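You operate a simulated robot arm through the tools that you are given. There is no shell and no other tool. Be economical: measure what you need, move in short steps, check, and stop when the job is done.

The job below is to be done with a simulated robot arm. You get a single attempt, and the scene is never put back.

Task
Top up the chiller to MAX from the bottle marked CHILLER.
Fine: close the fill cover, put the bottle back with its cap on, spill a few drops at most, leave the chiller's controls alone. Set down upright: bottle.

The check looks at the end state, three seconds after you hand in, the way a careful person would. Anything else that was tipped, shoved, dropped, spilled or broken makes it a failure. Lids that push on must go on centred and level and be pressed home; caps that screw on are set level and turned clockwise until they are tight.

Robot
A 7-joint arm with a two-finger parallel gripper on a trunk, on a base that drives. Base frame: it is fixed to the floor where the robot stands at the start and does not move with it; the origin is under the middle of the robot, x ahead of it, y to its left, z up; the surface under the hand at the start is at about z = 0.85. Lengths are in m, angles in degrees, forces in N, time in s.
With the tool pointing down near the work surface it reaches from about 0.44 to 0.9 m from the robot's upright axis, wherever it stands. Its first joint turns from -17.0 to 126.0 degrees. Places, roughly: chiller [0.9, 0, 0.5]; chiller dial [0.6, -0.2, 0.6]; chiller switch [0.6, -0.2, 0.7]; chiller tap [0.8, -0.1, 1.1]; fill cover [0.6, 0, 0.9]; grey cupboard top [0.6, 0.4, 0.9]. Payload 1.57 kg.
The TCP is the grasp point between the finger pads, 0.03 m short of the fingertips. In the tool frame z runs along the fingers and y along their closing line. The gripper opens to 0.08 m. The fingers are 0.017 m wide and 0.012 m thick; the gripper's body (0.04 by 0.082 m) begins 0.08 m behind the TCP.
Orientation is that of the tool frame in the base frame, as [roll, pitch, yaw] about the fixed x, y, z axes, in that order (R = Rz(yaw) Ry(pitch) Rx(roll)). With the fingers straight down and closing along the base's y, the tool's x points along the base's -x, its y along +y and its z along -z.

Tools
- The arm moves only by the tool send_rows. Its argument "moves" is one flat list of numbers, 7 for each row, row after row: the shift along the base's x, y, z in m, then the turn, a rotation vector about the base's x, y, z in degrees, then the closure in counts, from 0 (fully open) to 255 (shut). In form: [dx, dy, dz, rx, ry, rz, gripper, dx, dy, dz, rx, ry, rz, gripper, ...]. A call has 1 to 8 rows; each row shifts and turns the commanded pose from where the row before left it. A row lasts 0.2 s, in which the tool goes at most 0.05 m and 8.6 degrees; a call with a longer step from one row to the next is refused whole, and so is a gripper value outside its range. Where a pose cannot be reached the arm comes as near as it can. A force on the tool above 50 N (or 10 N above the force at the start of the call, whichever is more), or a blocked arm, ends the call early, and 0.2 s more pass. The fingers move at their own pace (about 0.045 m/s each) and stop on an object; they squeeze with about 43 N. The grip force told is the motor's: it shows also when the fingers shut on nothing. Time passes only in rows, and 0.2 s behind the last, so rows that do not move let the fingers close. The reply holds the time, the measured pose of the TCP, the force on the tool along the base axes, the opening and the grip force, in the units named above and with some noise, with the torque about the TCP (base axes, N m) and any sound that the robot's microphone picked up.
- Cameras (640 x 400 px; columns grow to the right, rows downward): "scene" is now at [0.0042, -0.1912, 1.3683]; the picture's right is [0.41, -0.91, 0.00], its down [-0.34, -0.16, -0.93] and it looks along [0.84, 0.38, -0.38] (base axes); focal length 226 px, centre (320, 200). "wrist" rides on the gripper at [0.072, -0.007, -0.122] in the tool frame; the picture's right is [0.09, 1.00, 0.00], its down [-0.84, 0.08, -0.54] and it looks along [-0.54, 0.05, 0.84] (tool axes); focal length 238 px, centre (320, 200). There is no depth. A picture from a camera that has moved, and an enlarged one, comes with that camera's place and axes in the base frame and with its lens.
- snapshot(camera): a new picture of that camera. No time passes.
- slide_trunk(by): slides the trunk up (or, below 0, down) by that many m; the arm and the scene camera ride with it, the base frame stays. It gives what a move gives, with no picture.
- roll_base(legs): drives the robot by 1 to 6 legs, each [ahead, left, turn to the left] in m, m and degrees, along the robot's own axes; the way and the turn of a leg run together, so that a leg with both is an arc; at most 1.5 m and 180 degrees a leg. The arm and the cameras ride along, it lands a little off, and it stops where it bumps. It gives what a move gives.
- head_to(pan, tilt): turns the head with the scene camera to pan (to the left, within 109 degrees either way) and tilt (down, from -29 to 69), counted from straight ahead of the robot. It gives what a move gives.
- zoom(camera, box): a new picture of the part [left, top, right, bottom] of that camera's present view, enlarged. No time passes.
- finish_job(): hands the job in; it is judged then, once.

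Go step by step. Nothing tells you exact positions but the pictures and the camera data: compare them with the known pose of the tool, close in by small moves and look again before you grip or let go. The budget is 120 turns and 98 pictures, counting those below and the enlarged ones. Unless the task says otherwise, let go and move clear before handing in, and close with one line.

The tools are called as name(argument=value, ...) on one line, values as JSON. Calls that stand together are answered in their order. send_rows: Moves the arm, as the interface text tells. Its arguments: {"type":"object","properties":{"moves":{"type":"array"}},"required":["moves"]} The other tools are called the same way: slide_trunk (by) slides the trunk up or down; roll_base (legs) drives the base; head_to (pan, tilt) turns the head that bears the scene camera; snapshot (camera) takes a picture; zoom (camera, box) takes an enlarged picture of a part of a camera's view; finish_job () hands the job in.

At the start:

```text
time_s: 0.0
tcp_pos: [0.5894, 0.0301, 1.286]
orientation: [180.0, 0.0, -180.0]
wrist_force: [0.6, 0.2, -0.3]
ft_torque: [-0.02, 0.0, 0.02]
grip_width: 0.0799
grip_force: 0.1
trunk travel left (down, up): [-0.725, 0.065]
robot x, y, heading: [-0.0003, 0.0008, 0.0]
head pan, tilt: [24.5, 22.1]
```

scene: 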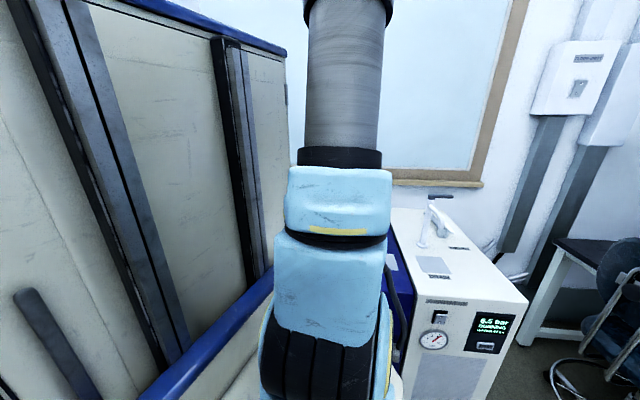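
wrist: 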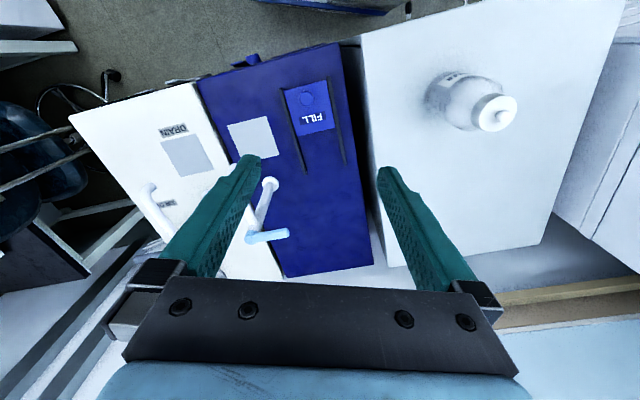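

I see the blue chiller section with a FILL cover and a white bottle on the grey cupboard to the left. I'll look closer at both.

zoom(camera="wrist", box=[380, 40, 560, 160])

zoom(camera="wrist", box=[220, 50, 400, 170])

head_to(pan=35, tilt=40)

snapshot(camera="scene")

```text
3.33 times, centred on (470, 100) of wrist
camera zoom: at [0.519, 0.0228, 1.4067], right [-0.09, 1.0, 0.0], down [0.84, 0.08, 0.54], along [0.54, 0.05, -0.84], focal length 794 px, centre (-180, 533)
```

zoom: 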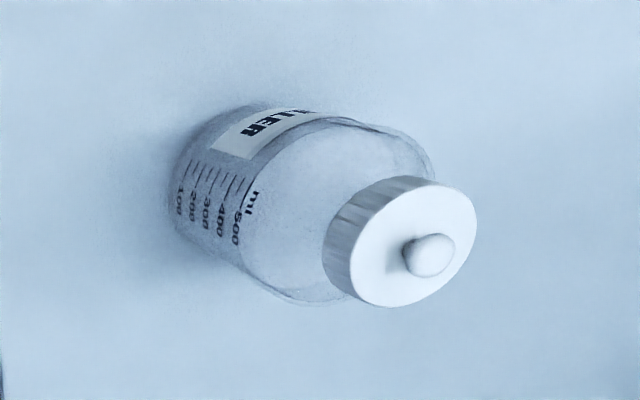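

```text
3.33 times, centred on (310, 110) of wrist
camera zoom: at [0.519, 0.0228, 1.4067], right [-0.09, 1.0, 0.0], down [0.84, 0.08, 0.54], along [0.54, 0.05, -0.84], focal length 794 px, centre (353, 500)
```

zoom: 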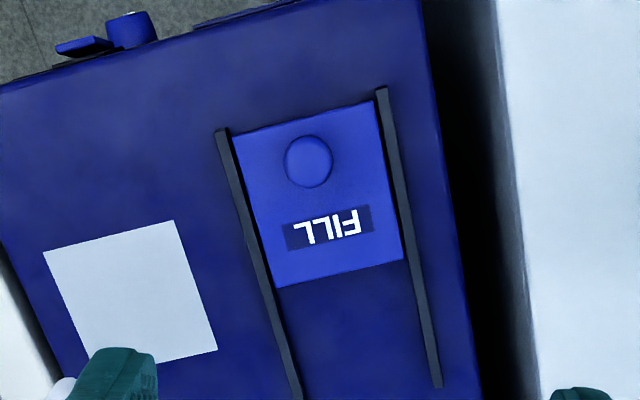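

```text
time_s: 0.8
tcp_pos: [0.5894, 0.0305, 1.2855]
orientation: [-180.0, 0.0, 180.0]
wrist_force: [0.1, 0.6, 0.2]
ft_torque: [0.01, 0.02, 0.0]
grip_width: 0.0799
grip_force: 0.1
trunk travel left (down, up): [-0.725, 0.065]
robot x, y, heading: [0.004, 0.0019, -0.1]
head pan, tilt: [35.0, 40.0]
```

```text
93 pictures are left
camera scene: at [-0.0106, -0.1809, 1.3403], right [0.57, -0.82, 0.0], down [-0.53, -0.37, -0.77], along [0.63, 0.44, -0.64], focal length 226 px, centre (320, 200)
```

scene: 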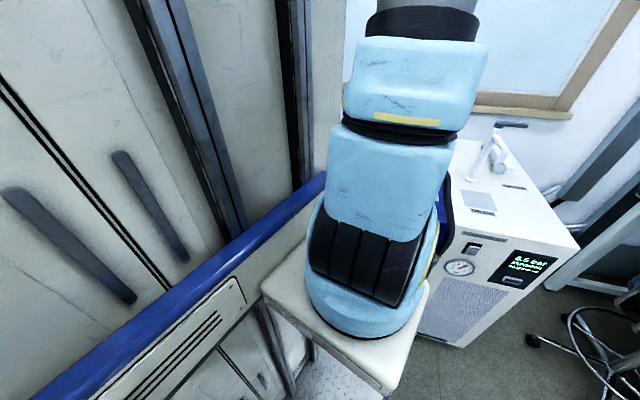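

The arm's own shoulder blocks the left view. I'll turn the head more to the right to see the chiller front and look for the level gauge.

head_to(pan=-5, tilt=38)

snapshot(camera="scene")

```text
time_s: 1.9
tcp_pos: [0.5893, 0.0302, 1.2853]
orientation: [-179.9, 0.0, -180.0]
wrist_force: [-0.7, -0.6, -0.7]
ft_torque: [0.0, -0.03, -0.02]
grip_width: 0.0798
grip_force: 0.0
trunk travel left (down, up): [-0.725, 0.065]
robot x, y, heading: [0.0014, -0.0016, 0.1]
head pan, tilt: [-5.0, 38.0]
```

```text
92 pictures are left
camera scene: at [0.0057, -0.2371, 1.3432], right [-0.09, -1.0, 0.0], down [-0.61, 0.05, -0.79], along [0.79, -0.07, -0.62], focal length 226 px, centre (320, 200)
```

scene: 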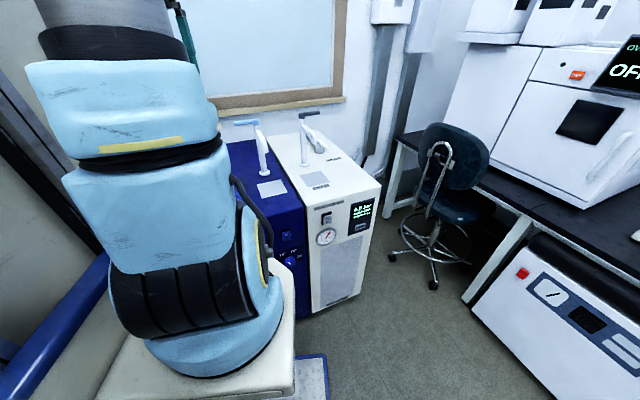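

The blue unit is the chiller. I'll drive a little to the right to see its front and left side past the arm.

roll_base(legs=[[-0.15, -0.35, 0]])

head_to(pan=30, tilt=35)

snapshot(camera="scene")

snapshot(camera="wrist")

```text
time_s: 4.3
tcp_pos: [0.4426, -0.3199, 1.2851]
orientation: [180.0, 0.0, -179.9]
wrist_force: [0.0, -0.8, -0.1]
ft_torque: [0.02, 0.0, 0.0]
grip_width: 0.0803
grip_force: 0.0
trunk travel left (down, up): [-0.725, 0.065]
robot x, y, heading: [-0.1486, -0.3527, 0.3]
head pan, tilt: [-5.0, 38.0]
```

```text
time_s: 5.3
tcp_pos: [0.4413, -0.321, 1.2849]
orientation: [-180.0, 0.0, 180.0]
wrist_force: [-0.5, 1.0, -0.5]
ft_torque: [-0.02, -0.04, 0.02]
grip_width: 0.08
grip_force: 0.1
trunk travel left (down, up): [-0.725, 0.065]
robot x, y, heading: [-0.1472, -0.3497, -0.0]
head pan, tilt: [30.0, 35.0]
```

```text
91 pictures are left
camera scene: at [-0.1513, -0.5377, 1.3478], right [0.5, -0.87, 0.0], down [-0.5, -0.29, -0.82], along [0.71, 0.41, -0.57], focal length 226 px, centre (320, 200)
```

scene: 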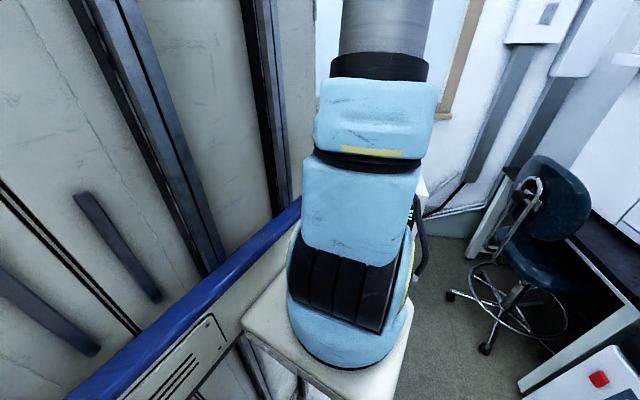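

```text
90 pictures are left
camera wrist: at [0.3713, -0.3281, 1.4066], right [-0.09, 1.0, 0.0], down [0.84, 0.08, 0.54], along [0.54, 0.05, -0.84], focal length 238 px, centre (320, 200)
```

wrist: 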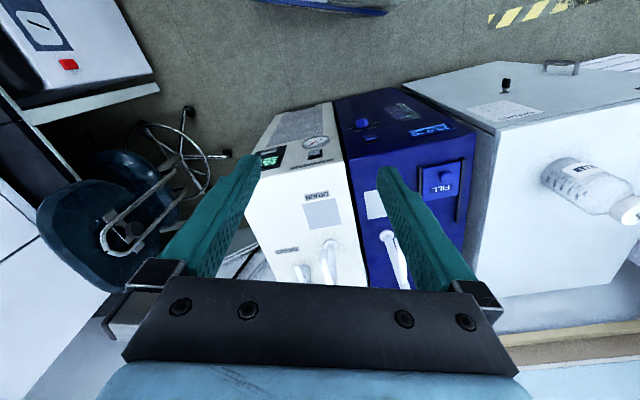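

I'll zoom on the blue front from here.

zoom(camera="wrist", box=[320, 70, 500, 220])

zoom(camera="wrist", box=[520, 140, 640, 240])

```text
2.67 times, centred on (410, 145) of wrist
camera zoom: at [0.3713, -0.3281, 1.4066], right [-0.09, 1.0, 0.0], down [0.84, 0.08, 0.54], along [0.54, 0.05, -0.84], focal length 636 px, centre (80, 347)
```

zoom: 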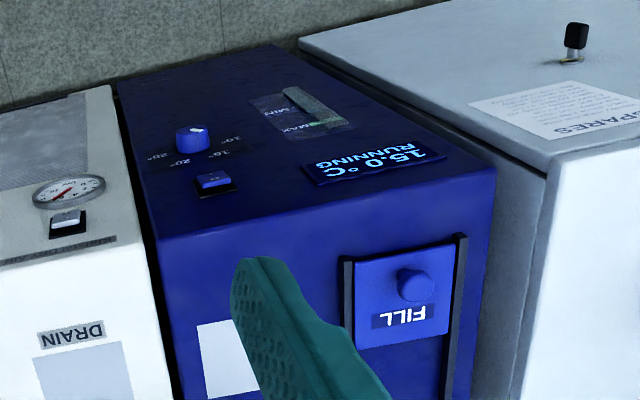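

```text
4.00 times, centred on (580, 190) of wrist
camera zoom: at [0.3713, -0.3281, 1.4066], right [-0.09, 1.0, 0.0], down [0.84, 0.08, 0.54], along [0.54, 0.05, -0.84], focal length 953 px, centre (-720, 240)
```

zoom: 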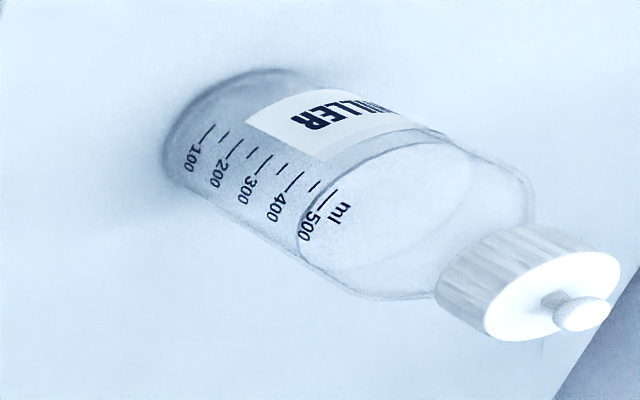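

The sight gauge with MIN/MAX is on the front. I'll zoom in on it.

zoom(camera="wrist", box=[380, 85, 460, 135])

```text
8.00 times, centred on (420, 110) of wrist
camera zoom: at [0.3713, -0.3281, 1.4066], right [-0.09, 1.0, 0.0], down [0.84, 0.08, 0.54], along [0.54, 0.05, -0.84], focal length 1907 px, centre (-480, 920)
```

zoom: 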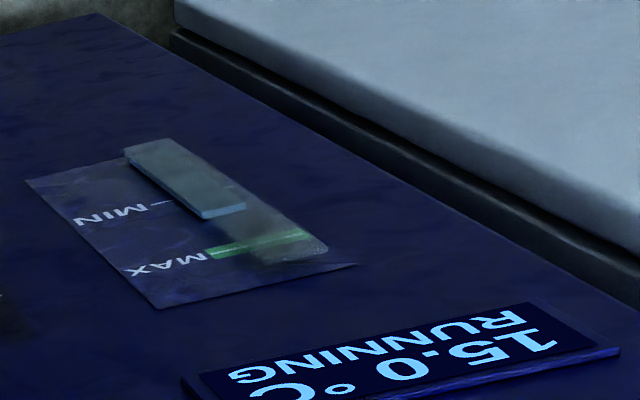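

Gauge level is between MIN and MAX. I'll check the space on the robot's left to choose a standing place.

head_to(pan=85, tilt=30)

snapshot(camera="scene")

```text
time_s: 6.5
tcp_pos: [0.4431, -0.3204, 1.285]
orientation: [179.9, -0.1, -179.9]
wrist_force: [-0.8, -0.7, 1.5]
ft_torque: [0.0, -0.03, -0.01]
grip_width: 0.0802
grip_force: 0.0
trunk travel left (down, up): [-0.725, 0.065]
robot x, y, heading: [-0.1445, -0.3501, 0.2]
head pan, tilt: [85.0, 30.0]
```

```text
86 pictures are left
camera scene: at [-0.2197, -0.4917, 1.3556], right [1.0, -0.09, 0.0], down [-0.04, -0.5, -0.87], along [0.07, 0.86, -0.5], focal length 226 px, centre (320, 200)
```

scene: 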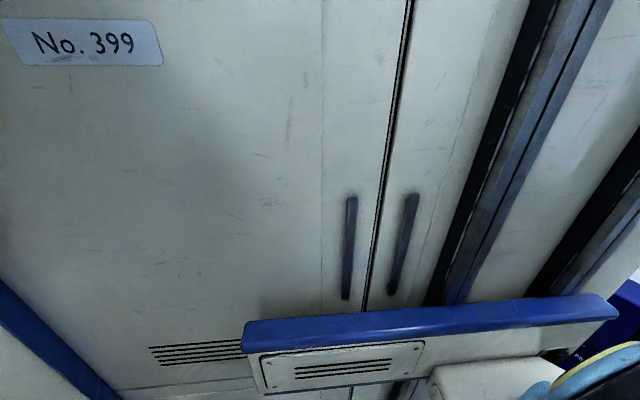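

I'll return to the start place and look left again to tell which of that is the robot itself.

roll_base(legs=[[0.145, 0.35, 0]])

snapshot(camera="scene")

```text
time_s: 8.9
tcp_pos: [0.5858, 0.0303, 1.2842]
orientation: [-180.0, 0.0, -179.9]
wrist_force: [0.5, 0.3, -0.2]
ft_torque: [-0.01, 0.0, 0.0]
grip_width: 0.0801
grip_force: 0.1
trunk travel left (down, up): [-0.725, 0.065]
robot x, y, heading: [-0.003, 0.0008, 0.4]
head pan, tilt: [85.0, 30.0]
```

```text
85 pictures are left
camera scene: at [-0.0758, -0.1417, 1.3556], right [1.0, -0.08, 0.0], down [-0.04, -0.5, -0.87], along [0.07, 0.86, -0.5], focal length 226 px, centre (320, 200)
```

scene: 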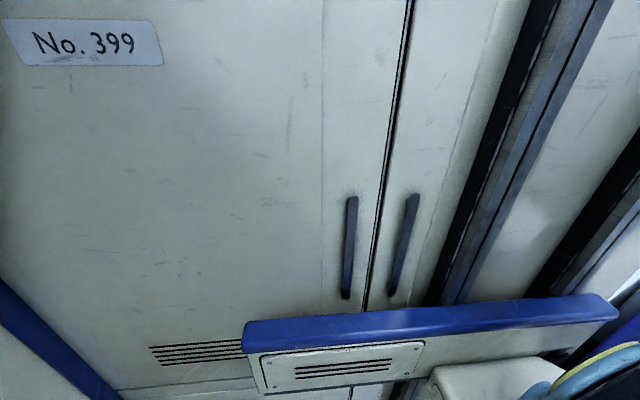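

That tower is the robot's own body. I'll turn the base slightly left so the gauge comes into the scene camera's clear view beside the arm.

roll_base(legs=[[0, 0.03, 12]])

head_to(pan=-5, tilt=40)

snapshot(camera="scene")

snapshot(camera="wrist")

```text
time_s: 10.1
tcp_pos: [0.5642, 0.1828, 1.2848]
orientation: [180.0, 0.1, -167.7]
wrist_force: [0.8, 0.7, -0.2]
ft_torque: [0.0, 0.02, -0.01]
grip_width: 0.0799
grip_force: 0.1
trunk travel left (down, up): [-0.725, 0.065]
robot x, y, heading: [-0.0058, 0.0302, 12.1]
head pan, tilt: [85.0, 30.0]
```

```text
time_s: 11.8
tcp_pos: [0.5625, 0.184, 1.2846]
orientation: [-179.9, 0.1, -167.7]
wrist_force: [-0.2, -0.2, 0.9]
ft_torque: [-0.01, 0.02, 0.01]
grip_width: 0.08
grip_force: 0.0
trunk travel left (down, up): [-0.725, 0.065]
robot x, y, heading: [-0.0075, 0.0289, 12.3]
head pan, tilt: [-5.0, 40.0]
```

```text
84 pictures are left
camera scene: at [0.0477, -0.2022, 1.3402], right [0.13, -0.99, 0.0], down [-0.64, -0.08, -0.77], along [0.76, 0.1, -0.64], focal length 226 px, centre (320, 200)
```

scene: 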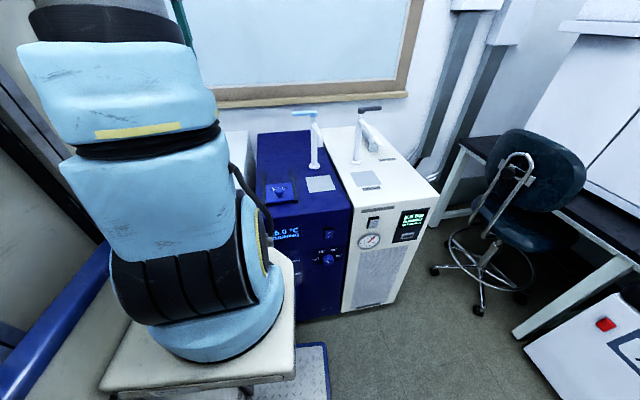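

```text
83 pictures are left
camera wrist: at [0.495, 0.1611, 1.4067], right [-0.3, 0.95, 0.0], down [0.8, 0.25, 0.54], along [0.52, 0.16, -0.84], focal length 238 px, centre (320, 200)
```

wrist: 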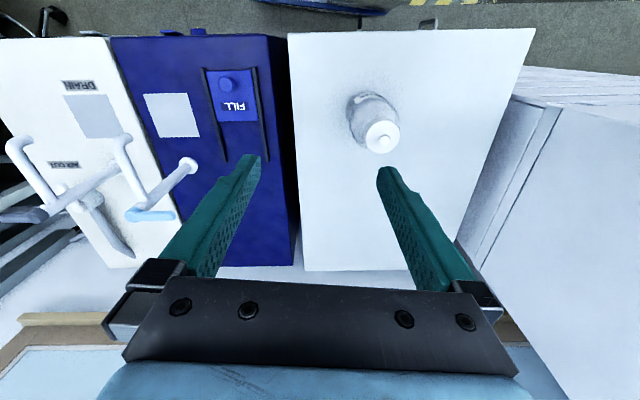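

zoom(camera="scene", box=[260, 170, 360, 290])

zoom(camera="wrist", box=[330, 80, 430, 160])

```text
3.33 times, centred on (310, 230) of scene
camera zoom: at [0.0477, -0.2022, 1.3402], right [0.13, -0.99, 0.0], down [-0.64, -0.08, -0.77], along [0.76, 0.1, -0.64], focal length 755 px, centre (353, 100)
```

zoom: 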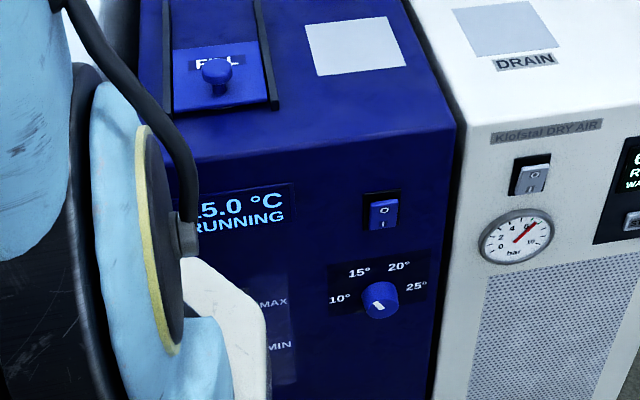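

```text
5.00 times, centred on (380, 120) of wrist
camera zoom: at [0.495, 0.1611, 1.4067], right [-0.3, 0.95, 0.0], down [0.8, 0.25, 0.54], along [0.52, 0.16, -0.84], focal length 1192 px, centre (20, 600)
```

zoom: 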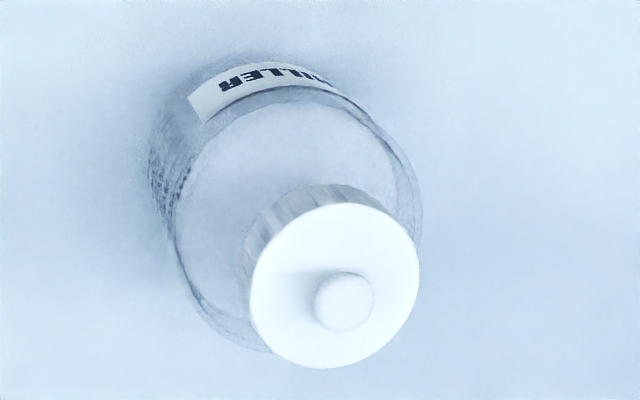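

Gauge MAX/MIN marks are just visible beside the arm, and the fill knob is at about (0.61, 0.003, 0.89). Next I go above the knob with the fingers half closed to slide the cover.

send_rows(moves=[0.0057, -0.0226, -0.03, 0, 0, 0.75, 128, 0.0057, -0.0226, -0.03, 0, 0, 0.75, 128, 0.0057, -0.0226, -0.03, 0, 0, 0.75, 128, 0.0057, -0.0226, -0.03, 0, 0, 0.75, 128, 0.0057, -0.0226, -0.03, 0, 0, 0.75, 128, 0.0057, -0.0226, -0.03, 0, 0, 0.75, 128, 0.0057, -0.0226, -0.03, 0, 0, 0.75, 128, 0.0057, -0.0226, -0.03, 0, 0, 0.75, 128])

snapshot(camera="wrist")

snapshot(camera="scene")

```text
time_s: 13.6
tcp_pos: [0.6094, 0.0034, 1.0459]
orientation: [179.9, 0.1, -161.7]
wrist_force: [0.8, -0.1, 1.8]
ft_torque: [0.03, 0.0, 0.04]
grip_width: 0.0397
grip_force: 0.0
trunk travel left (down, up): [-0.725, 0.065]
robot x, y, heading: [-0.0096, 0.0295, 12.3]
head pan, tilt: [-5.0, 40.0]
```

```text
80 pictures are left
camera wrist: at [0.543, -0.0264, 1.1669], right [-0.4, 0.92, 0.0], down [0.77, 0.34, 0.54], along [0.5, 0.22, -0.84], focal length 238 px, centre (320, 200)
```

wrist: 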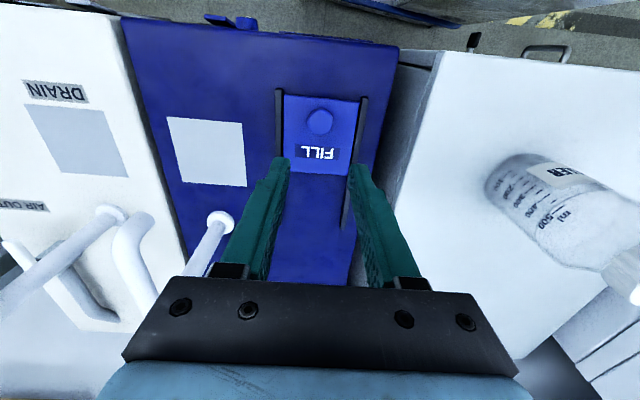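

```text
79 pictures are left
camera scene: at [0.0473, -0.202, 1.3403], right [0.13, -0.99, 0.0], down [-0.64, -0.08, -0.77], along [0.76, 0.1, -0.64], focal length 226 px, centre (320, 200)
```

scene: 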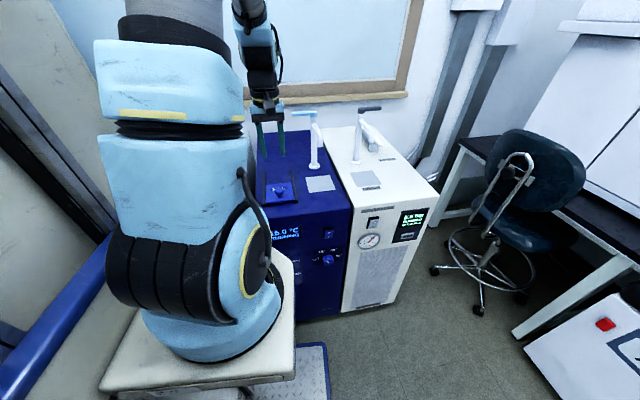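

Well centred over the knob. Descending part way and checking.

send_rows(moves=[0, 0, -0.04, 0, 0, 0, 128, 0, 0, -0.04, 0, 0, 0, 128, 0, 0, -0.03, 0, 0, 0, 128])

snapshot(camera="wrist")

zoom(camera="scene", box=[230, 100, 350, 220])

```text
time_s: 14.4
tcp_pos: [0.6081, 0.0038, 0.9359]
orientation: [-180.0, 0.0, -161.7]
wrist_force: [0.6, -0.2, -0.3]
ft_torque: [0.0, -0.02, 0.01]
grip_width: 0.0398
grip_force: 0.2
trunk travel left (down, up): [-0.725, 0.065]
robot x, y, heading: [-0.0072, 0.0307, 12.2]
head pan, tilt: [-5.0, 40.0]
```

```text
78 pictures are left
camera wrist: at [0.5431, -0.0263, 1.0568], right [-0.4, 0.92, 0.0], down [0.77, 0.34, 0.54], along [0.5, 0.22, -0.84], focal length 238 px, centre (320, 200)
```

wrist: 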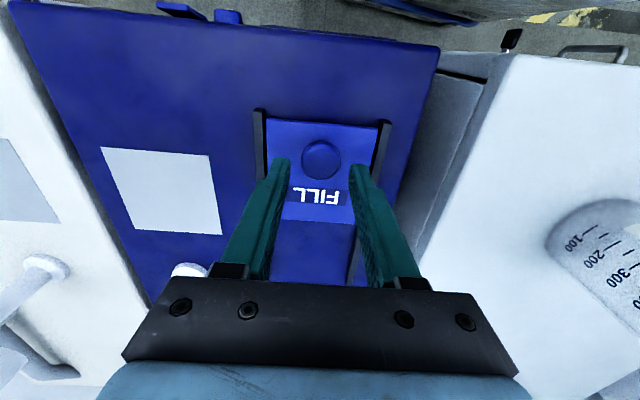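

```text
3.33 times, centred on (290, 160) of scene
camera zoom: at [0.0473, -0.2023, 1.3403], right [0.13, -0.99, 0.0], down [-0.64, -0.08, -0.77], along [0.76, 0.1, -0.64], focal length 755 px, centre (420, 333)
```

zoom: 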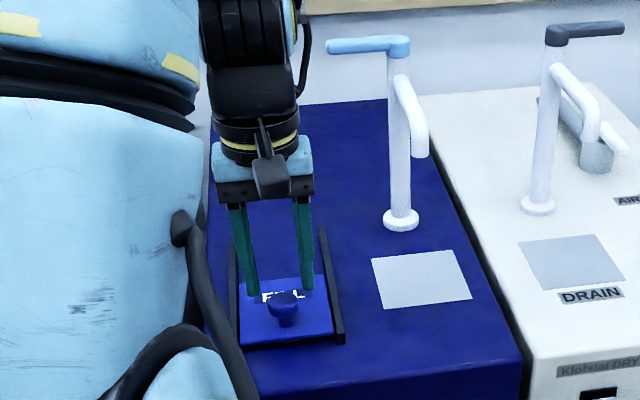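

Knob is between the fingers. Lower and grip it.

send_rows(moves=[0, -0.001, -0.02, 0, 0, 0, 128, 0, 0, -0.014, 0, 0, 0, 128, 0, 0, 0, 0, 0, 0, 230, 0, 0, 0, 0, 0, 0, 230, 0, 0, 0, 0, 0, 0, 230])

snapshot(camera="wrist")

```text
time_s: 15.6
tcp_pos: [0.6082, 0.003, 0.9011]
orientation: [179.9, 0.0, -161.7]
wrist_force: [-3.8, 13.8, -4.8]
ft_torque: [0.33, -0.07, 0.03]
grip_width: 0.029
grip_force: 34.8
trunk travel left (down, up): [-0.725, 0.065]
robot x, y, heading: [-0.0106, 0.0261, 12.3]
head pan, tilt: [-5.0, 40.0]
```

```text
76 pictures are left
camera wrist: at [0.5425, -0.0262, 1.0223], right [-0.4, 0.92, 0.0], down [0.77, 0.34, 0.54], along [0.5, 0.22, -0.84], focal length 238 px, centre (320, 200)
```

wrist: 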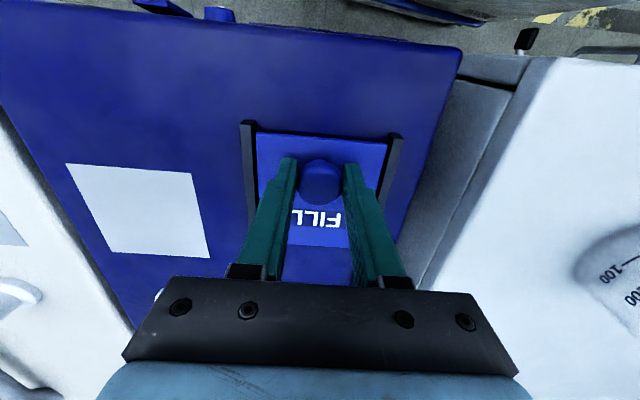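

Gripped. Now slide the cover back along the rails a little and look.

send_rows(moves=[0.0095, 0.0031, 0, 0, 0, 0, 230, 0.0095, 0.0031, 0, 0, 0, 0, 230, 0.0095, 0.0031, 0, 0, 0, 0, 230, 0.0095, 0.0031, 0, 0, 0, 0, 230])

snapshot(camera="wrist")

```text
time_s: 16.6
tcp_pos: [0.6463, 0.0165, 0.9009]
orientation: [180.0, -0.2, -161.7]
wrist_force: [-10.4, 26.6, -16.6]
ft_torque: [0.53, -0.04, 0.09]
grip_width: 0.0289
grip_force: 39.1
trunk travel left (down, up): [-0.725, 0.065]
robot x, y, heading: [-0.0074, 0.0267, 12.4]
head pan, tilt: [-5.0, 40.0]
```

```text
75 pictures are left
camera wrist: at [0.5812, -0.0134, 1.0225], right [-0.4, 0.92, 0.0], down [0.77, 0.34, 0.54], along [0.49, 0.22, -0.84], focal length 238 px, centre (320, 200)
```

wrist: 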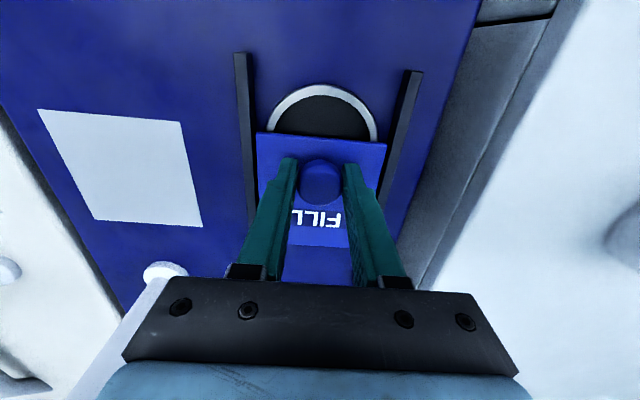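

The hole is appearing. Continue sliding, easing the sideways force.

send_rows(moves=[0.0095, 0.0041, 0, 0, 0, 0, 230, 0.0095, 0.0035, 0, 0, 0, 0, 230, 0.0095, 0.0031, 0, 0, 0, 0, 230, 0.0095, 0.0031, 0, 0, 0, 0, 230, 0.0095, 0.0031, 0, 0, 0, 0, 230])

snapshot(camera="wrist")

```text
time_s: 17.8
tcp_pos: [0.6945, 0.0324, 0.9005]
orientation: [-179.9, -0.1, -161.6]
wrist_force: [-8.2, 22.4, -22.9]
ft_torque: [0.27, 0.33, 0.04]
grip_width: 0.0288
grip_force: 38.4
trunk travel left (down, up): [-0.725, 0.065]
robot x, y, heading: [-0.0099, 0.0294, 12.0]
head pan, tilt: [-5.0, 40.0]
```

```text
74 pictures are left
camera wrist: at [0.6294, 0.003, 1.0226], right [-0.4, 0.92, 0.0], down [0.77, 0.34, 0.54], along [0.5, 0.22, -0.84], focal length 238 px, centre (320, 200)
```

wrist: 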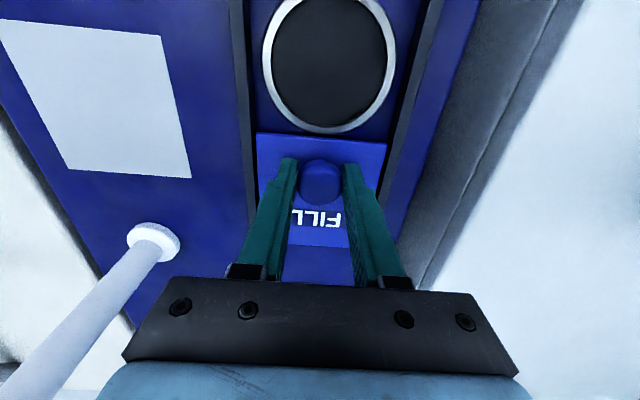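

The fill hole is fully open, centred near (0.635, 0.013). Release and rise.

send_rows(moves=[0, 0, 0, 0, 0, 0, 110, 0, 0, 0, 0, 0, 0, 110, 0, 0, 0.04, 0, 0, 0, 110, 0, 0, 0.05, 0, 0, 0, 60, 0, 0, 0.05, 0, 0, 0, 0, 0, 0, 0.05, 0, 0, 0, 0, -0.02, 0.04, 0.02, 0, 0, 0, 0, -0.02, 0.04, 0.02, 0, 0, 0, 0])

snapshot(camera="wrist")

```text
time_s: 19.6
tcp_pos: [0.654, 0.1106, 1.1297]
orientation: [-179.9, 0.0, -161.8]
wrist_force: [0.1, -0.5, -0.8]
ft_torque: [0.04, 0.06, 0.0]
grip_width: 0.0801
grip_force: 0.1
trunk travel left (down, up): [-0.725, 0.065]
robot x, y, heading: [-0.0079, 0.0282, 12.2]
head pan, tilt: [-5.0, 40.0]
```

```text
73 pictures are left
camera wrist: at [0.5887, 0.0809, 1.2519], right [-0.4, 0.92, 0.0], down [0.77, 0.33, 0.54], along [0.5, 0.22, -0.84], focal length 238 px, centre (320, 200)
```

wrist: 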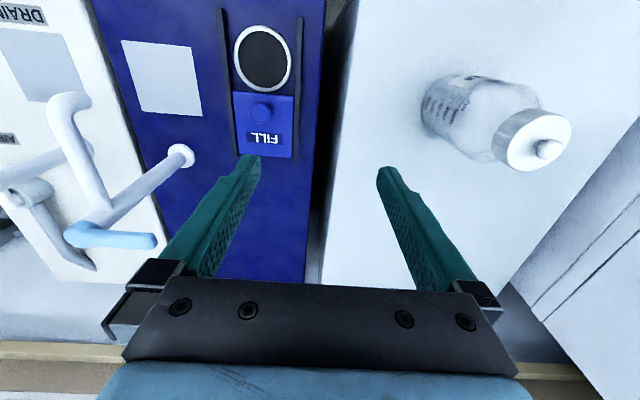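

Next move above the bottle cap.

send_rows(moves=[-0.015, 0.0355, 0.004, 0, 0, 0, 0, -0.015, 0.0355, 0.004, 0, 0, 0, 0, -0.015, 0.0355, 0, 0, 0, 0, 0, -0.015, 0.0355, 0, 0, 0, 0, 0, -0.015, 0.0355, 0, 0, 0, 0, 0])

snapshot(camera="wrist")

```text
time_s: 20.8
tcp_pos: [0.5771, 0.2887, 1.1403]
orientation: [-180.0, -0.1, -161.8]
wrist_force: [0.3, 0.6, 0.2]
ft_torque: [0.03, 0.02, -0.01]
grip_width: 0.0801
grip_force: 0.0
trunk travel left (down, up): [-0.725, 0.065]
robot x, y, heading: [-0.0063, 0.0269, 12.1]
head pan, tilt: [-5.0, 40.0]
```

```text
72 pictures are left
camera wrist: at [0.5122, 0.2598, 1.2614], right [-0.4, 0.92, 0.0], down [0.77, 0.34, 0.54], along [0.5, 0.22, -0.84], focal length 238 px, centre (320, 200)
```

wrist: 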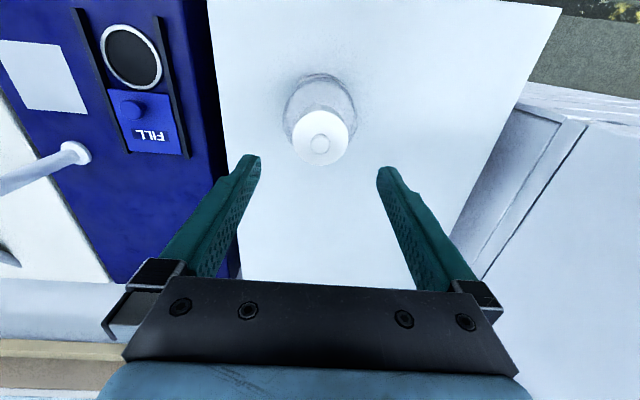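

Centred on the cap (0.578, 0.289, top ~1.047). Lower to cap height and grip it near the fingertips.

send_rows(moves=[0.001, 0, -0.045, 0, 0, 0, 0, 0, 0, -0.044, 0, 0, 0, 0])

snapshot(camera="wrist")

```text
time_s: 21.4
tcp_pos: [0.5807, 0.2898, 1.0506]
orientation: [179.9, 0.1, -161.7]
wrist_force: [-0.7, -0.2, -0.5]
ft_torque: [0.0, -0.07, 0.01]
grip_width: 0.08
grip_force: 0.1
trunk travel left (down, up): [-0.725, 0.065]
robot x, y, heading: [-0.0053, 0.0232, 12.3]
head pan, tilt: [-5.0, 40.0]
```

```text
71 pictures are left
camera wrist: at [0.5146, 0.2592, 1.1722], right [-0.4, 0.92, 0.0], down [0.77, 0.34, 0.54], along [0.5, 0.22, -0.84], focal length 238 px, centre (320, 200)
```

wrist: 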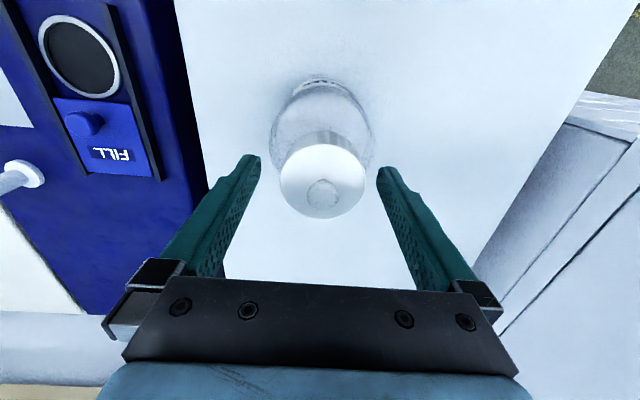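

Aligned. Close on the cap.

send_rows(moves=[0, 0, 0, 0, 0, 0, 200, 0, 0, 0, 0, 0, 0, 200, 0, 0, 0, 0, 0, 0, 200])

zoom(camera="wrist", box=[220, 60, 420, 260])

```text
time_s: 22.2
tcp_pos: [0.5802, 0.2893, 1.0515]
orientation: [180.0, 0.0, -161.6]
wrist_force: [-0.7, 1.5, -0.5]
ft_torque: [-0.03, 0.03, 0.0]
grip_width: 0.0506
grip_force: 23.9
trunk travel left (down, up): [-0.725, 0.065]
robot x, y, heading: [-0.0106, 0.0284, 12.4]
head pan, tilt: [-5.0, 40.0]
heard: snap
```

```text
2.00 times, centred on (320, 160) of wrist
camera zoom: at [0.5148, 0.2595, 1.1722], right [-0.4, 0.92, 0.0], down [0.77, 0.34, 0.54], along [0.5, 0.22, -0.84], focal length 477 px, centre (320, 280)
```

zoom: 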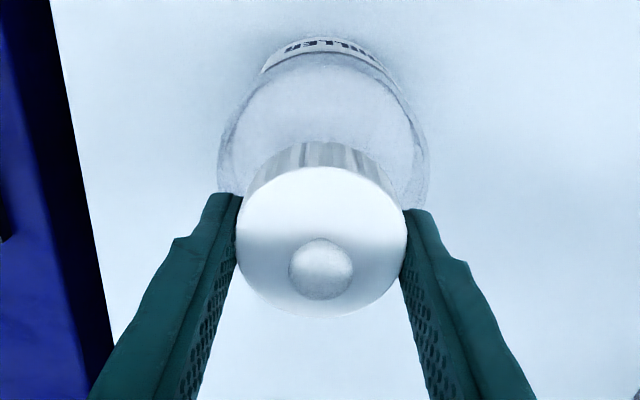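

I heard a snap while gripping; the cap looks whole. Test by turning counter-clockwise a bit and reading torque.

send_rows(moves=[0, 0, 0, 0, 0, 8, 230, 0, 0, 0, 0, 0, 8, 230, 0, 0, 0, 0, 0, 8, 230])

zoom(camera="wrist", box=[220, 60, 420, 260])

```text
time_s: 23.0
tcp_pos: [0.5803, 0.2887, 1.0502]
orientation: [179.9, 0.0, -137.6]
wrist_force: [-0.7, 2.8, -0.3]
ft_torque: [0.06, 0.0, -0.01]
grip_width: 0.0507
grip_force: 43.2
trunk travel left (down, up): [-0.725, 0.065]
robot x, y, heading: [-0.0084, 0.0259, 12.5]
head pan, tilt: [-5.0, 40.0]
```

```text
2.00 times, centred on (320, 160) of wrist
camera zoom: at [0.5323, 0.2349, 1.1719], right [-0.74, 0.67, 0.0], down [0.57, 0.62, 0.54], along [0.36, 0.4, -0.84], focal length 477 px, centre (320, 280)
```

zoom: 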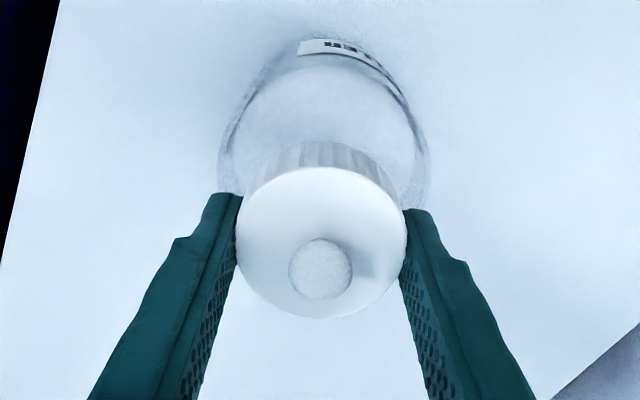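

The bottle stayed put while the cap turned freely. Keep turning to see whether the cap rises.

send_rows(moves=[0, 0, 0, 0, 0, 8.5, 230, 0, 0, 0, 0, 0, 8.5, 230, 0, 0, 0, 0, 0, 8.5, 230, 0, 0, 0, 0, 0, 8.5, 230, 0, 0, 0, 0, 0, 8.5, 230, 0, 0, 0, 0, 0, 8.5, 230, 0, 0, 0, 0, 0, 8.5, 230, 0, 0, 0, 0, 0, 8.5, 230])

zoom(camera="wrist", box=[220, 60, 420, 260])

```text
time_s: 24.8
tcp_pos: [0.5815, 0.289, 1.0507]
orientation: [-180.0, 0.0, -69.5]
wrist_force: [1.5, 1.7, 1.7]
ft_torque: [0.04, -0.05, -0.01]
grip_width: 0.0503
grip_force: 43.0
trunk travel left (down, up): [-0.725, 0.065]
robot x, y, heading: [-0.0043, 0.0278, 12.3]
head pan, tilt: [-5.0, 40.0]
```

```text
2.00 times, centred on (320, 160) of wrist
camera zoom: at [0.6127, 0.2231, 1.1715], right [-0.9, -0.43, 0.0], down [-0.37, 0.76, 0.54], along [-0.24, 0.49, -0.84], focal length 477 px, centre (320, 280)
```

zoom: 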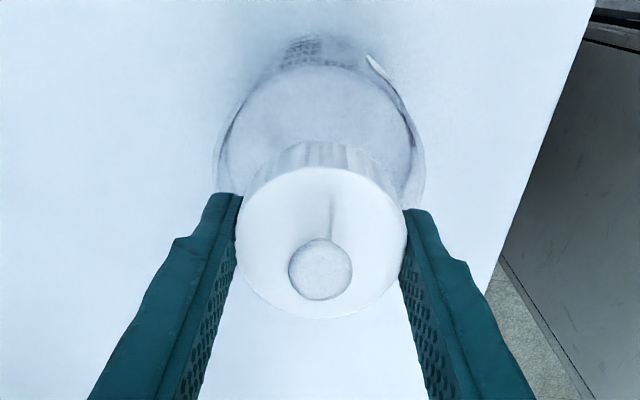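

Turned 92° with no torque or lift force. Gently lift 1 cm to see whether the cap comes free.

send_rows(moves=[0, 0, 0.004, 0, 0, 0, 230, 0, 0, 0.006, 0, 0, 0, 230, 0, 0, 0, 0, 0, 0, 230])

zoom(camera="wrist", box=[220, 60, 420, 260])

```text
time_s: 25.6
tcp_pos: [0.5802, 0.29, 1.0615]
orientation: [180.0, -0.1, -69.6]
wrist_force: [0.4, 2.2, -0.4]
ft_torque: [0.07, -0.03, 0.03]
grip_width: 0.0504
grip_force: 43.8
trunk travel left (down, up): [-0.725, 0.065]
robot x, y, heading: [-0.0056, 0.0277, 12.4]
head pan, tilt: [-5.0, 40.0]
```

```text
2.00 times, centred on (320, 160) of wrist
camera zoom: at [0.6125, 0.2231, 1.1814], right [-0.9, -0.43, 0.0], down [-0.36, 0.76, 0.54], along [-0.23, 0.49, -0.84], focal length 477 px, centre (320, 280)
```

zoom: 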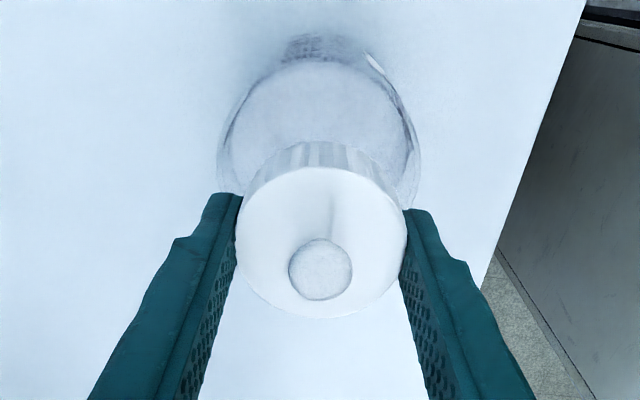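

No weight on the hand: the cap lifts free, a push-on type evidently. Lift clear and look.

send_rows(moves=[0, 0, 0.03, 0, 0, 0, 230, 0, 0, 0.04, 0, 0, 0, 230])

snapshot(camera="wrist")

```text
time_s: 26.2
tcp_pos: [0.5809, 0.2877, 1.1296]
orientation: [180.0, 0.0, -69.7]
wrist_force: [0.3, 0.0, -1.4]
ft_torque: [0.0, 0.02, 0.01]
grip_width: 0.0505
grip_force: 43.0
trunk travel left (down, up): [-0.725, 0.065]
robot x, y, heading: [-0.0082, 0.0244, 12.3]
head pan, tilt: [-5.0, 40.0]
```

```text
66 pictures are left
camera wrist: at [0.6122, 0.2222, 1.2516], right [-0.9, -0.43, 0.0], down [-0.36, 0.76, 0.54], along [-0.23, 0.49, -0.84], focal length 238 px, centre (320, 200)
```

wrist: 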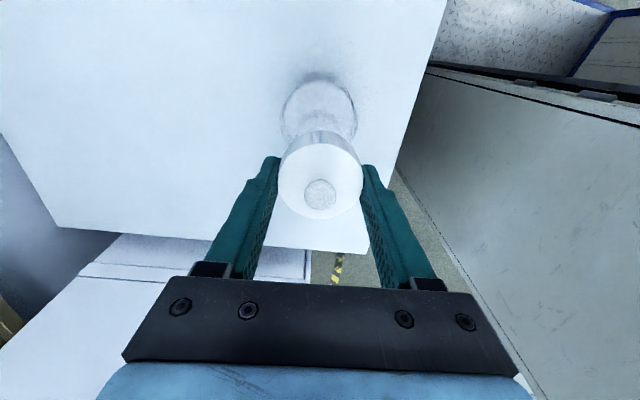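

Cap is held free. I'll carry it to a clear spot on the cupboard at about (0.66, 0.42) while turning the wrist back.

send_rows(moves=[0.01, 0.0165, 0, 0, 0, -8.5, 230, 0.01, 0.0165, 0, 0, 0, -8.5, 230, 0.01, 0.0165, 0, 0, 0, -8.5, 230, 0.01, 0.0165, 0, 0, 0, -8.5, 230, 0.01, 0.0165, 0, 0, 0, -8.5, 230, 0.01, 0.0165, 0, 0, 0, -8.5, 230, 0.01, 0.0165, 0, 0, 0, -8.5, 230, 0.01, 0.0165, 0, 0, 0, -8.5, 230])

send_rows(moves=[0, 0, -0.04, 0, 0, -8, 230, 0, 0, -0.045, 0, 0, -8, 230, 0, 0, -0.045, 0, 0, -6, 230, 0, 0, -0.045, 0, 0, 0, 230, 0, 0, -0.04, 0, 0, 0, 230])

snapshot(camera="wrist")

```text
time_s: 28.0
tcp_pos: [0.661, 0.4202, 1.1299]
orientation: [180.0, 0.0, -137.8]
wrist_force: [0.3, 0.2, -0.2]
ft_torque: [-0.02, 0.03, -0.01]
grip_width: 0.0505
grip_force: 43.0
trunk travel left (down, up): [-0.725, 0.065]
robot x, y, heading: [-0.0079, 0.0279, 12.5]
head pan, tilt: [-5.0, 40.0]
```

```text
time_s: 29.2
tcp_pos: [0.6606, 0.4201, 0.914]
orientation: [-179.9, 0.1, -159.7]
wrist_force: [-0.2, -0.7, -0.2]
ft_torque: [0.0, 0.02, 0.0]
grip_width: 0.0504
grip_force: 43.2
trunk travel left (down, up): [-0.725, 0.065]
robot x, y, heading: [-0.004, 0.0304, 12.4]
head pan, tilt: [-5.0, 40.0]
```

```text
65 pictures are left
camera wrist: at [0.5965, 0.3889, 1.0355], right [-0.43, 0.9, 0.0], down [0.76, 0.36, 0.54], along [0.49, 0.23, -0.84], focal length 238 px, centre (320, 200)
```

wrist: 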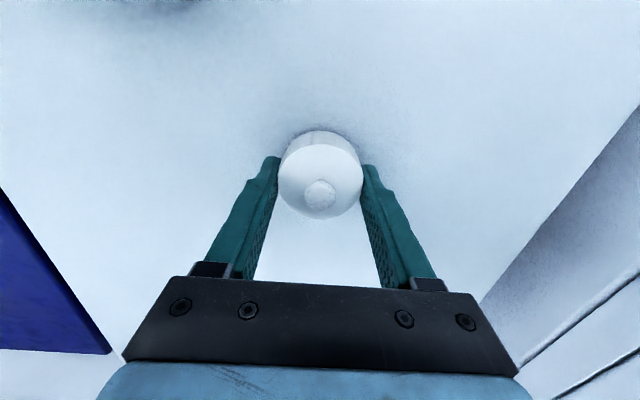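

Close above the table. Lower in small steps watching the force.

send_rows(moves=[0, 0, -0.008, 0, 0, 0, 230, 0, 0, -0.006, 0, 0, 0, 230, 0, 0, -0.004, 0, 0, 0, 230])

zoom(camera="wrist", box=[220, 80, 420, 230])

```text
time_s: 30.0
tcp_pos: [0.6613, 0.4213, 0.8993]
orientation: [180.0, 0.3, -159.7]
wrist_force: [-2.2, -4.2, 21.1]
ft_torque: [-0.69, 0.06, 0.11]
grip_width: 0.0505
grip_force: 43.0
trunk travel left (down, up): [-0.725, 0.065]
robot x, y, heading: [-0.0095, 0.0288, 12.5]
head pan, tilt: [-5.0, 40.0]
```

```text
2.67 times, centred on (320, 155) of wrist
camera zoom: at [0.5956, 0.3887, 1.0212], right [-0.43, 0.9, 0.0], down [0.76, 0.36, 0.54], along [0.49, 0.24, -0.84], focal length 636 px, centre (320, 320)
```

zoom: 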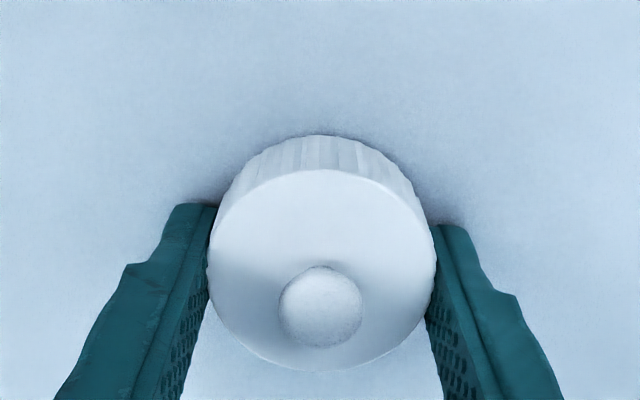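

Touching the table at TCP z≈0.899. Ease up 2 mm and release, then rise.

send_rows(moves=[0, 0, 0.002, 0, 0, 0, 230, 0, 0, 0, 0, 0, 0, 80, 0, 0, 0, 0, 0, 0, 0, 0, 0, 0, 0, 0, 0, 0, 0, 0, 0.03, 0, 0, 0, 0, 0, 0, 0.05, 0, 0, 0, 0, 0, 0, 0.05, 0, 0, 0, 0])

snapshot(camera="wrist")

```text
time_s: 31.6
tcp_pos: [0.661, 0.4197, 1.0289]
orientation: [-180.0, -0.1, -159.7]
wrist_force: [-0.2, 0.0, -0.4]
ft_torque: [-0.03, 0.01, 0.0]
grip_width: 0.0799
grip_force: 0.1
trunk travel left (down, up): [-0.725, 0.065]
robot x, y, heading: [-0.0063, 0.0258, 12.4]
head pan, tilt: [-5.0, 40.0]
```

```text
63 pictures are left
camera wrist: at [0.5967, 0.3885, 1.1501], right [-0.43, 0.9, 0.0], down [0.76, 0.36, 0.54], along [0.49, 0.23, -0.84], focal length 238 px, centre (320, 200)
```

wrist: 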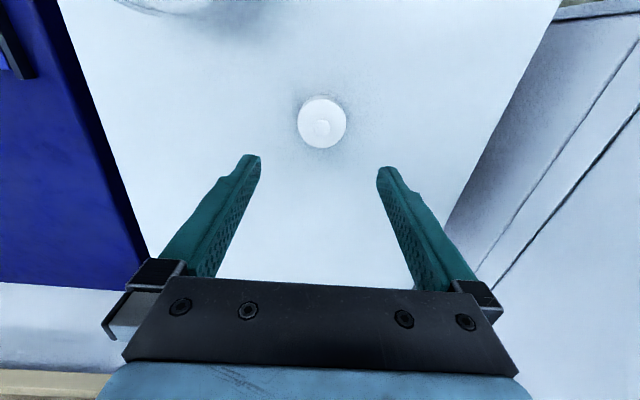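

Cap stands upright on the cupboard. I'll back off in front of the bottle to view its neck.

send_rows(moves=[0, 0, 0.05, 0, 0, 0, 0, 0, 0, 0.05, 0, 0, 0, 0, -0.04, -0.028, 0, 0, 0, -2, 0, -0.04, -0.028, 0, 0, 0, -2, 0, -0.04, -0.028, 0, 0, 0, -2, 0, -0.04, -0.028, 0, 0, 0, -2, 0, -0.04, -0.028, 0, 0, 0, 0, 0, -0.04, -0.028, 0, 0, 0, 0, 0])

snapshot(camera="wrist")

```text
time_s: 33.6
tcp_pos: [0.4589, 0.2361, 1.1119]
orientation: [-179.9, -2.2, -172.6]
wrist_force: [0.3, -0.6, -0.6]
ft_torque: [0.02, 0.03, 0.03]
grip_width: 0.08
grip_force: 0.0
trunk travel left (down, up): [-0.725, 0.065]
robot x, y, heading: [-0.0052, 0.0291, 12.4]
head pan, tilt: [-5.0, 40.0]
stopped in row 8: the arm was blocked; the commanded pose is now the measured one
```

```text
62 pictures are left
camera wrist: at [0.3936, 0.2197, 1.2359], right [-0.22, 0.98, 0.0], down [0.84, 0.19, 0.51], along [0.5, 0.11, -0.86], focal length 238 px, centre (320, 200)
```

wrist: 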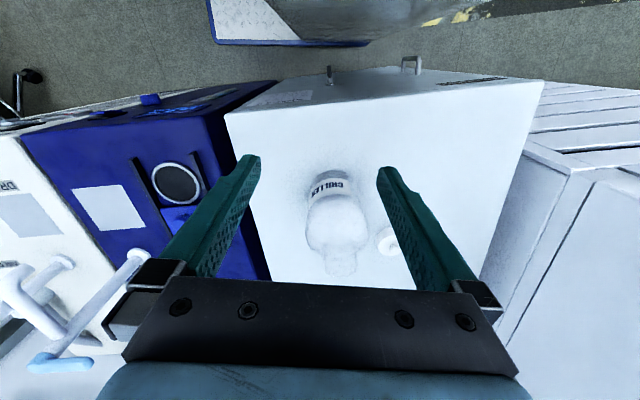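

zoom(camera="wrist", box=[280, 150, 400, 280])

```text
3.08 times, centred on (340, 215) of wrist
camera zoom: at [0.3936, 0.2197, 1.2359], right [-0.22, 0.98, 0.0], down [0.84, 0.19, 0.51], along [0.5, 0.11, -0.86], focal length 733 px, centre (258, 154)
```

zoom: 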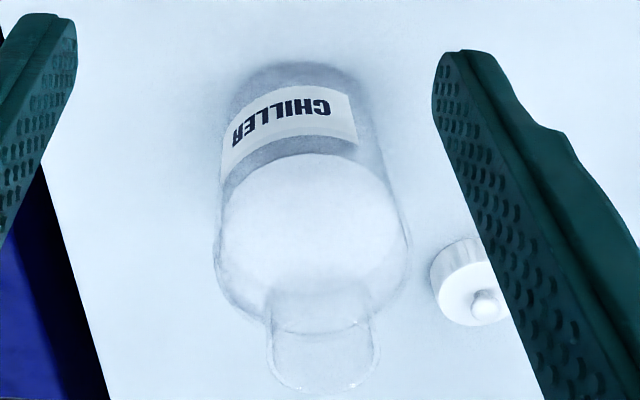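

The neck is Ø≈0.039, from z≈1.02 to 1.047 at (0.58, 0.289); the body is Ø0.085, too wide to grip. I'll back the base up 0.2 m with a slight left turn to give room for a horizontal neck grip and a better gauge view.

roll_base(legs=[[-0.2, 0, 4]])

snapshot(camera="scene")

```text
time_s: 35.1
tcp_pos: [0.2496, 0.2172, 1.1116]
orientation: [-179.9, -2.3, -168.3]
wrist_force: [0.6, 1.0, -0.3]
ft_torque: [0.0, 0.03, -0.01]
grip_width: 0.08
grip_force: 0.0
trunk travel left (down, up): [-0.725, 0.065]
robot x, y, heading: [-0.196, -0.0186, 16.4]
head pan, tilt: [-5.0, 40.0]
```

```text
60 pictures are left
camera scene: at [-0.1142, -0.2482, 1.339], right [0.2, -0.98, 0.0], down [-0.64, -0.13, -0.76], along [0.74, 0.15, -0.65], focal length 226 px, centre (320, 200)
```

scene: 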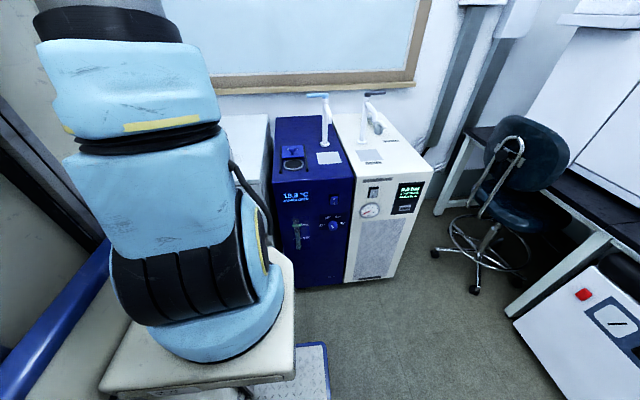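

Gauge is now in clear view. Zoom on it for the reference level.

zoom(camera="scene", box=[270, 180, 350, 260])

```text
5.00 times, centred on (310, 220) of scene
camera zoom: at [-0.1142, -0.2482, 1.339], right [0.2, -0.98, 0.0], down [-0.64, -0.13, -0.76], along [0.74, 0.15, -0.65], focal length 1132 px, centre (370, 100)
```

zoom: 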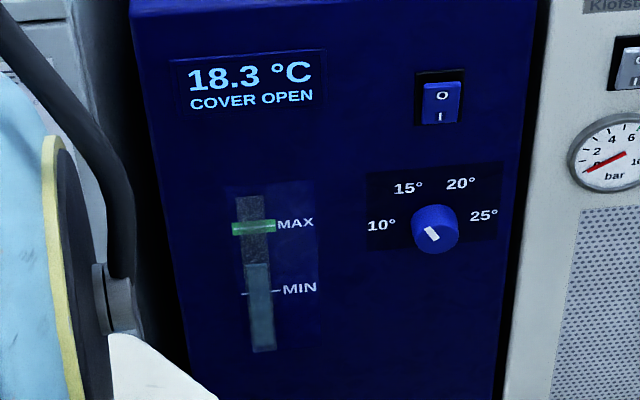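

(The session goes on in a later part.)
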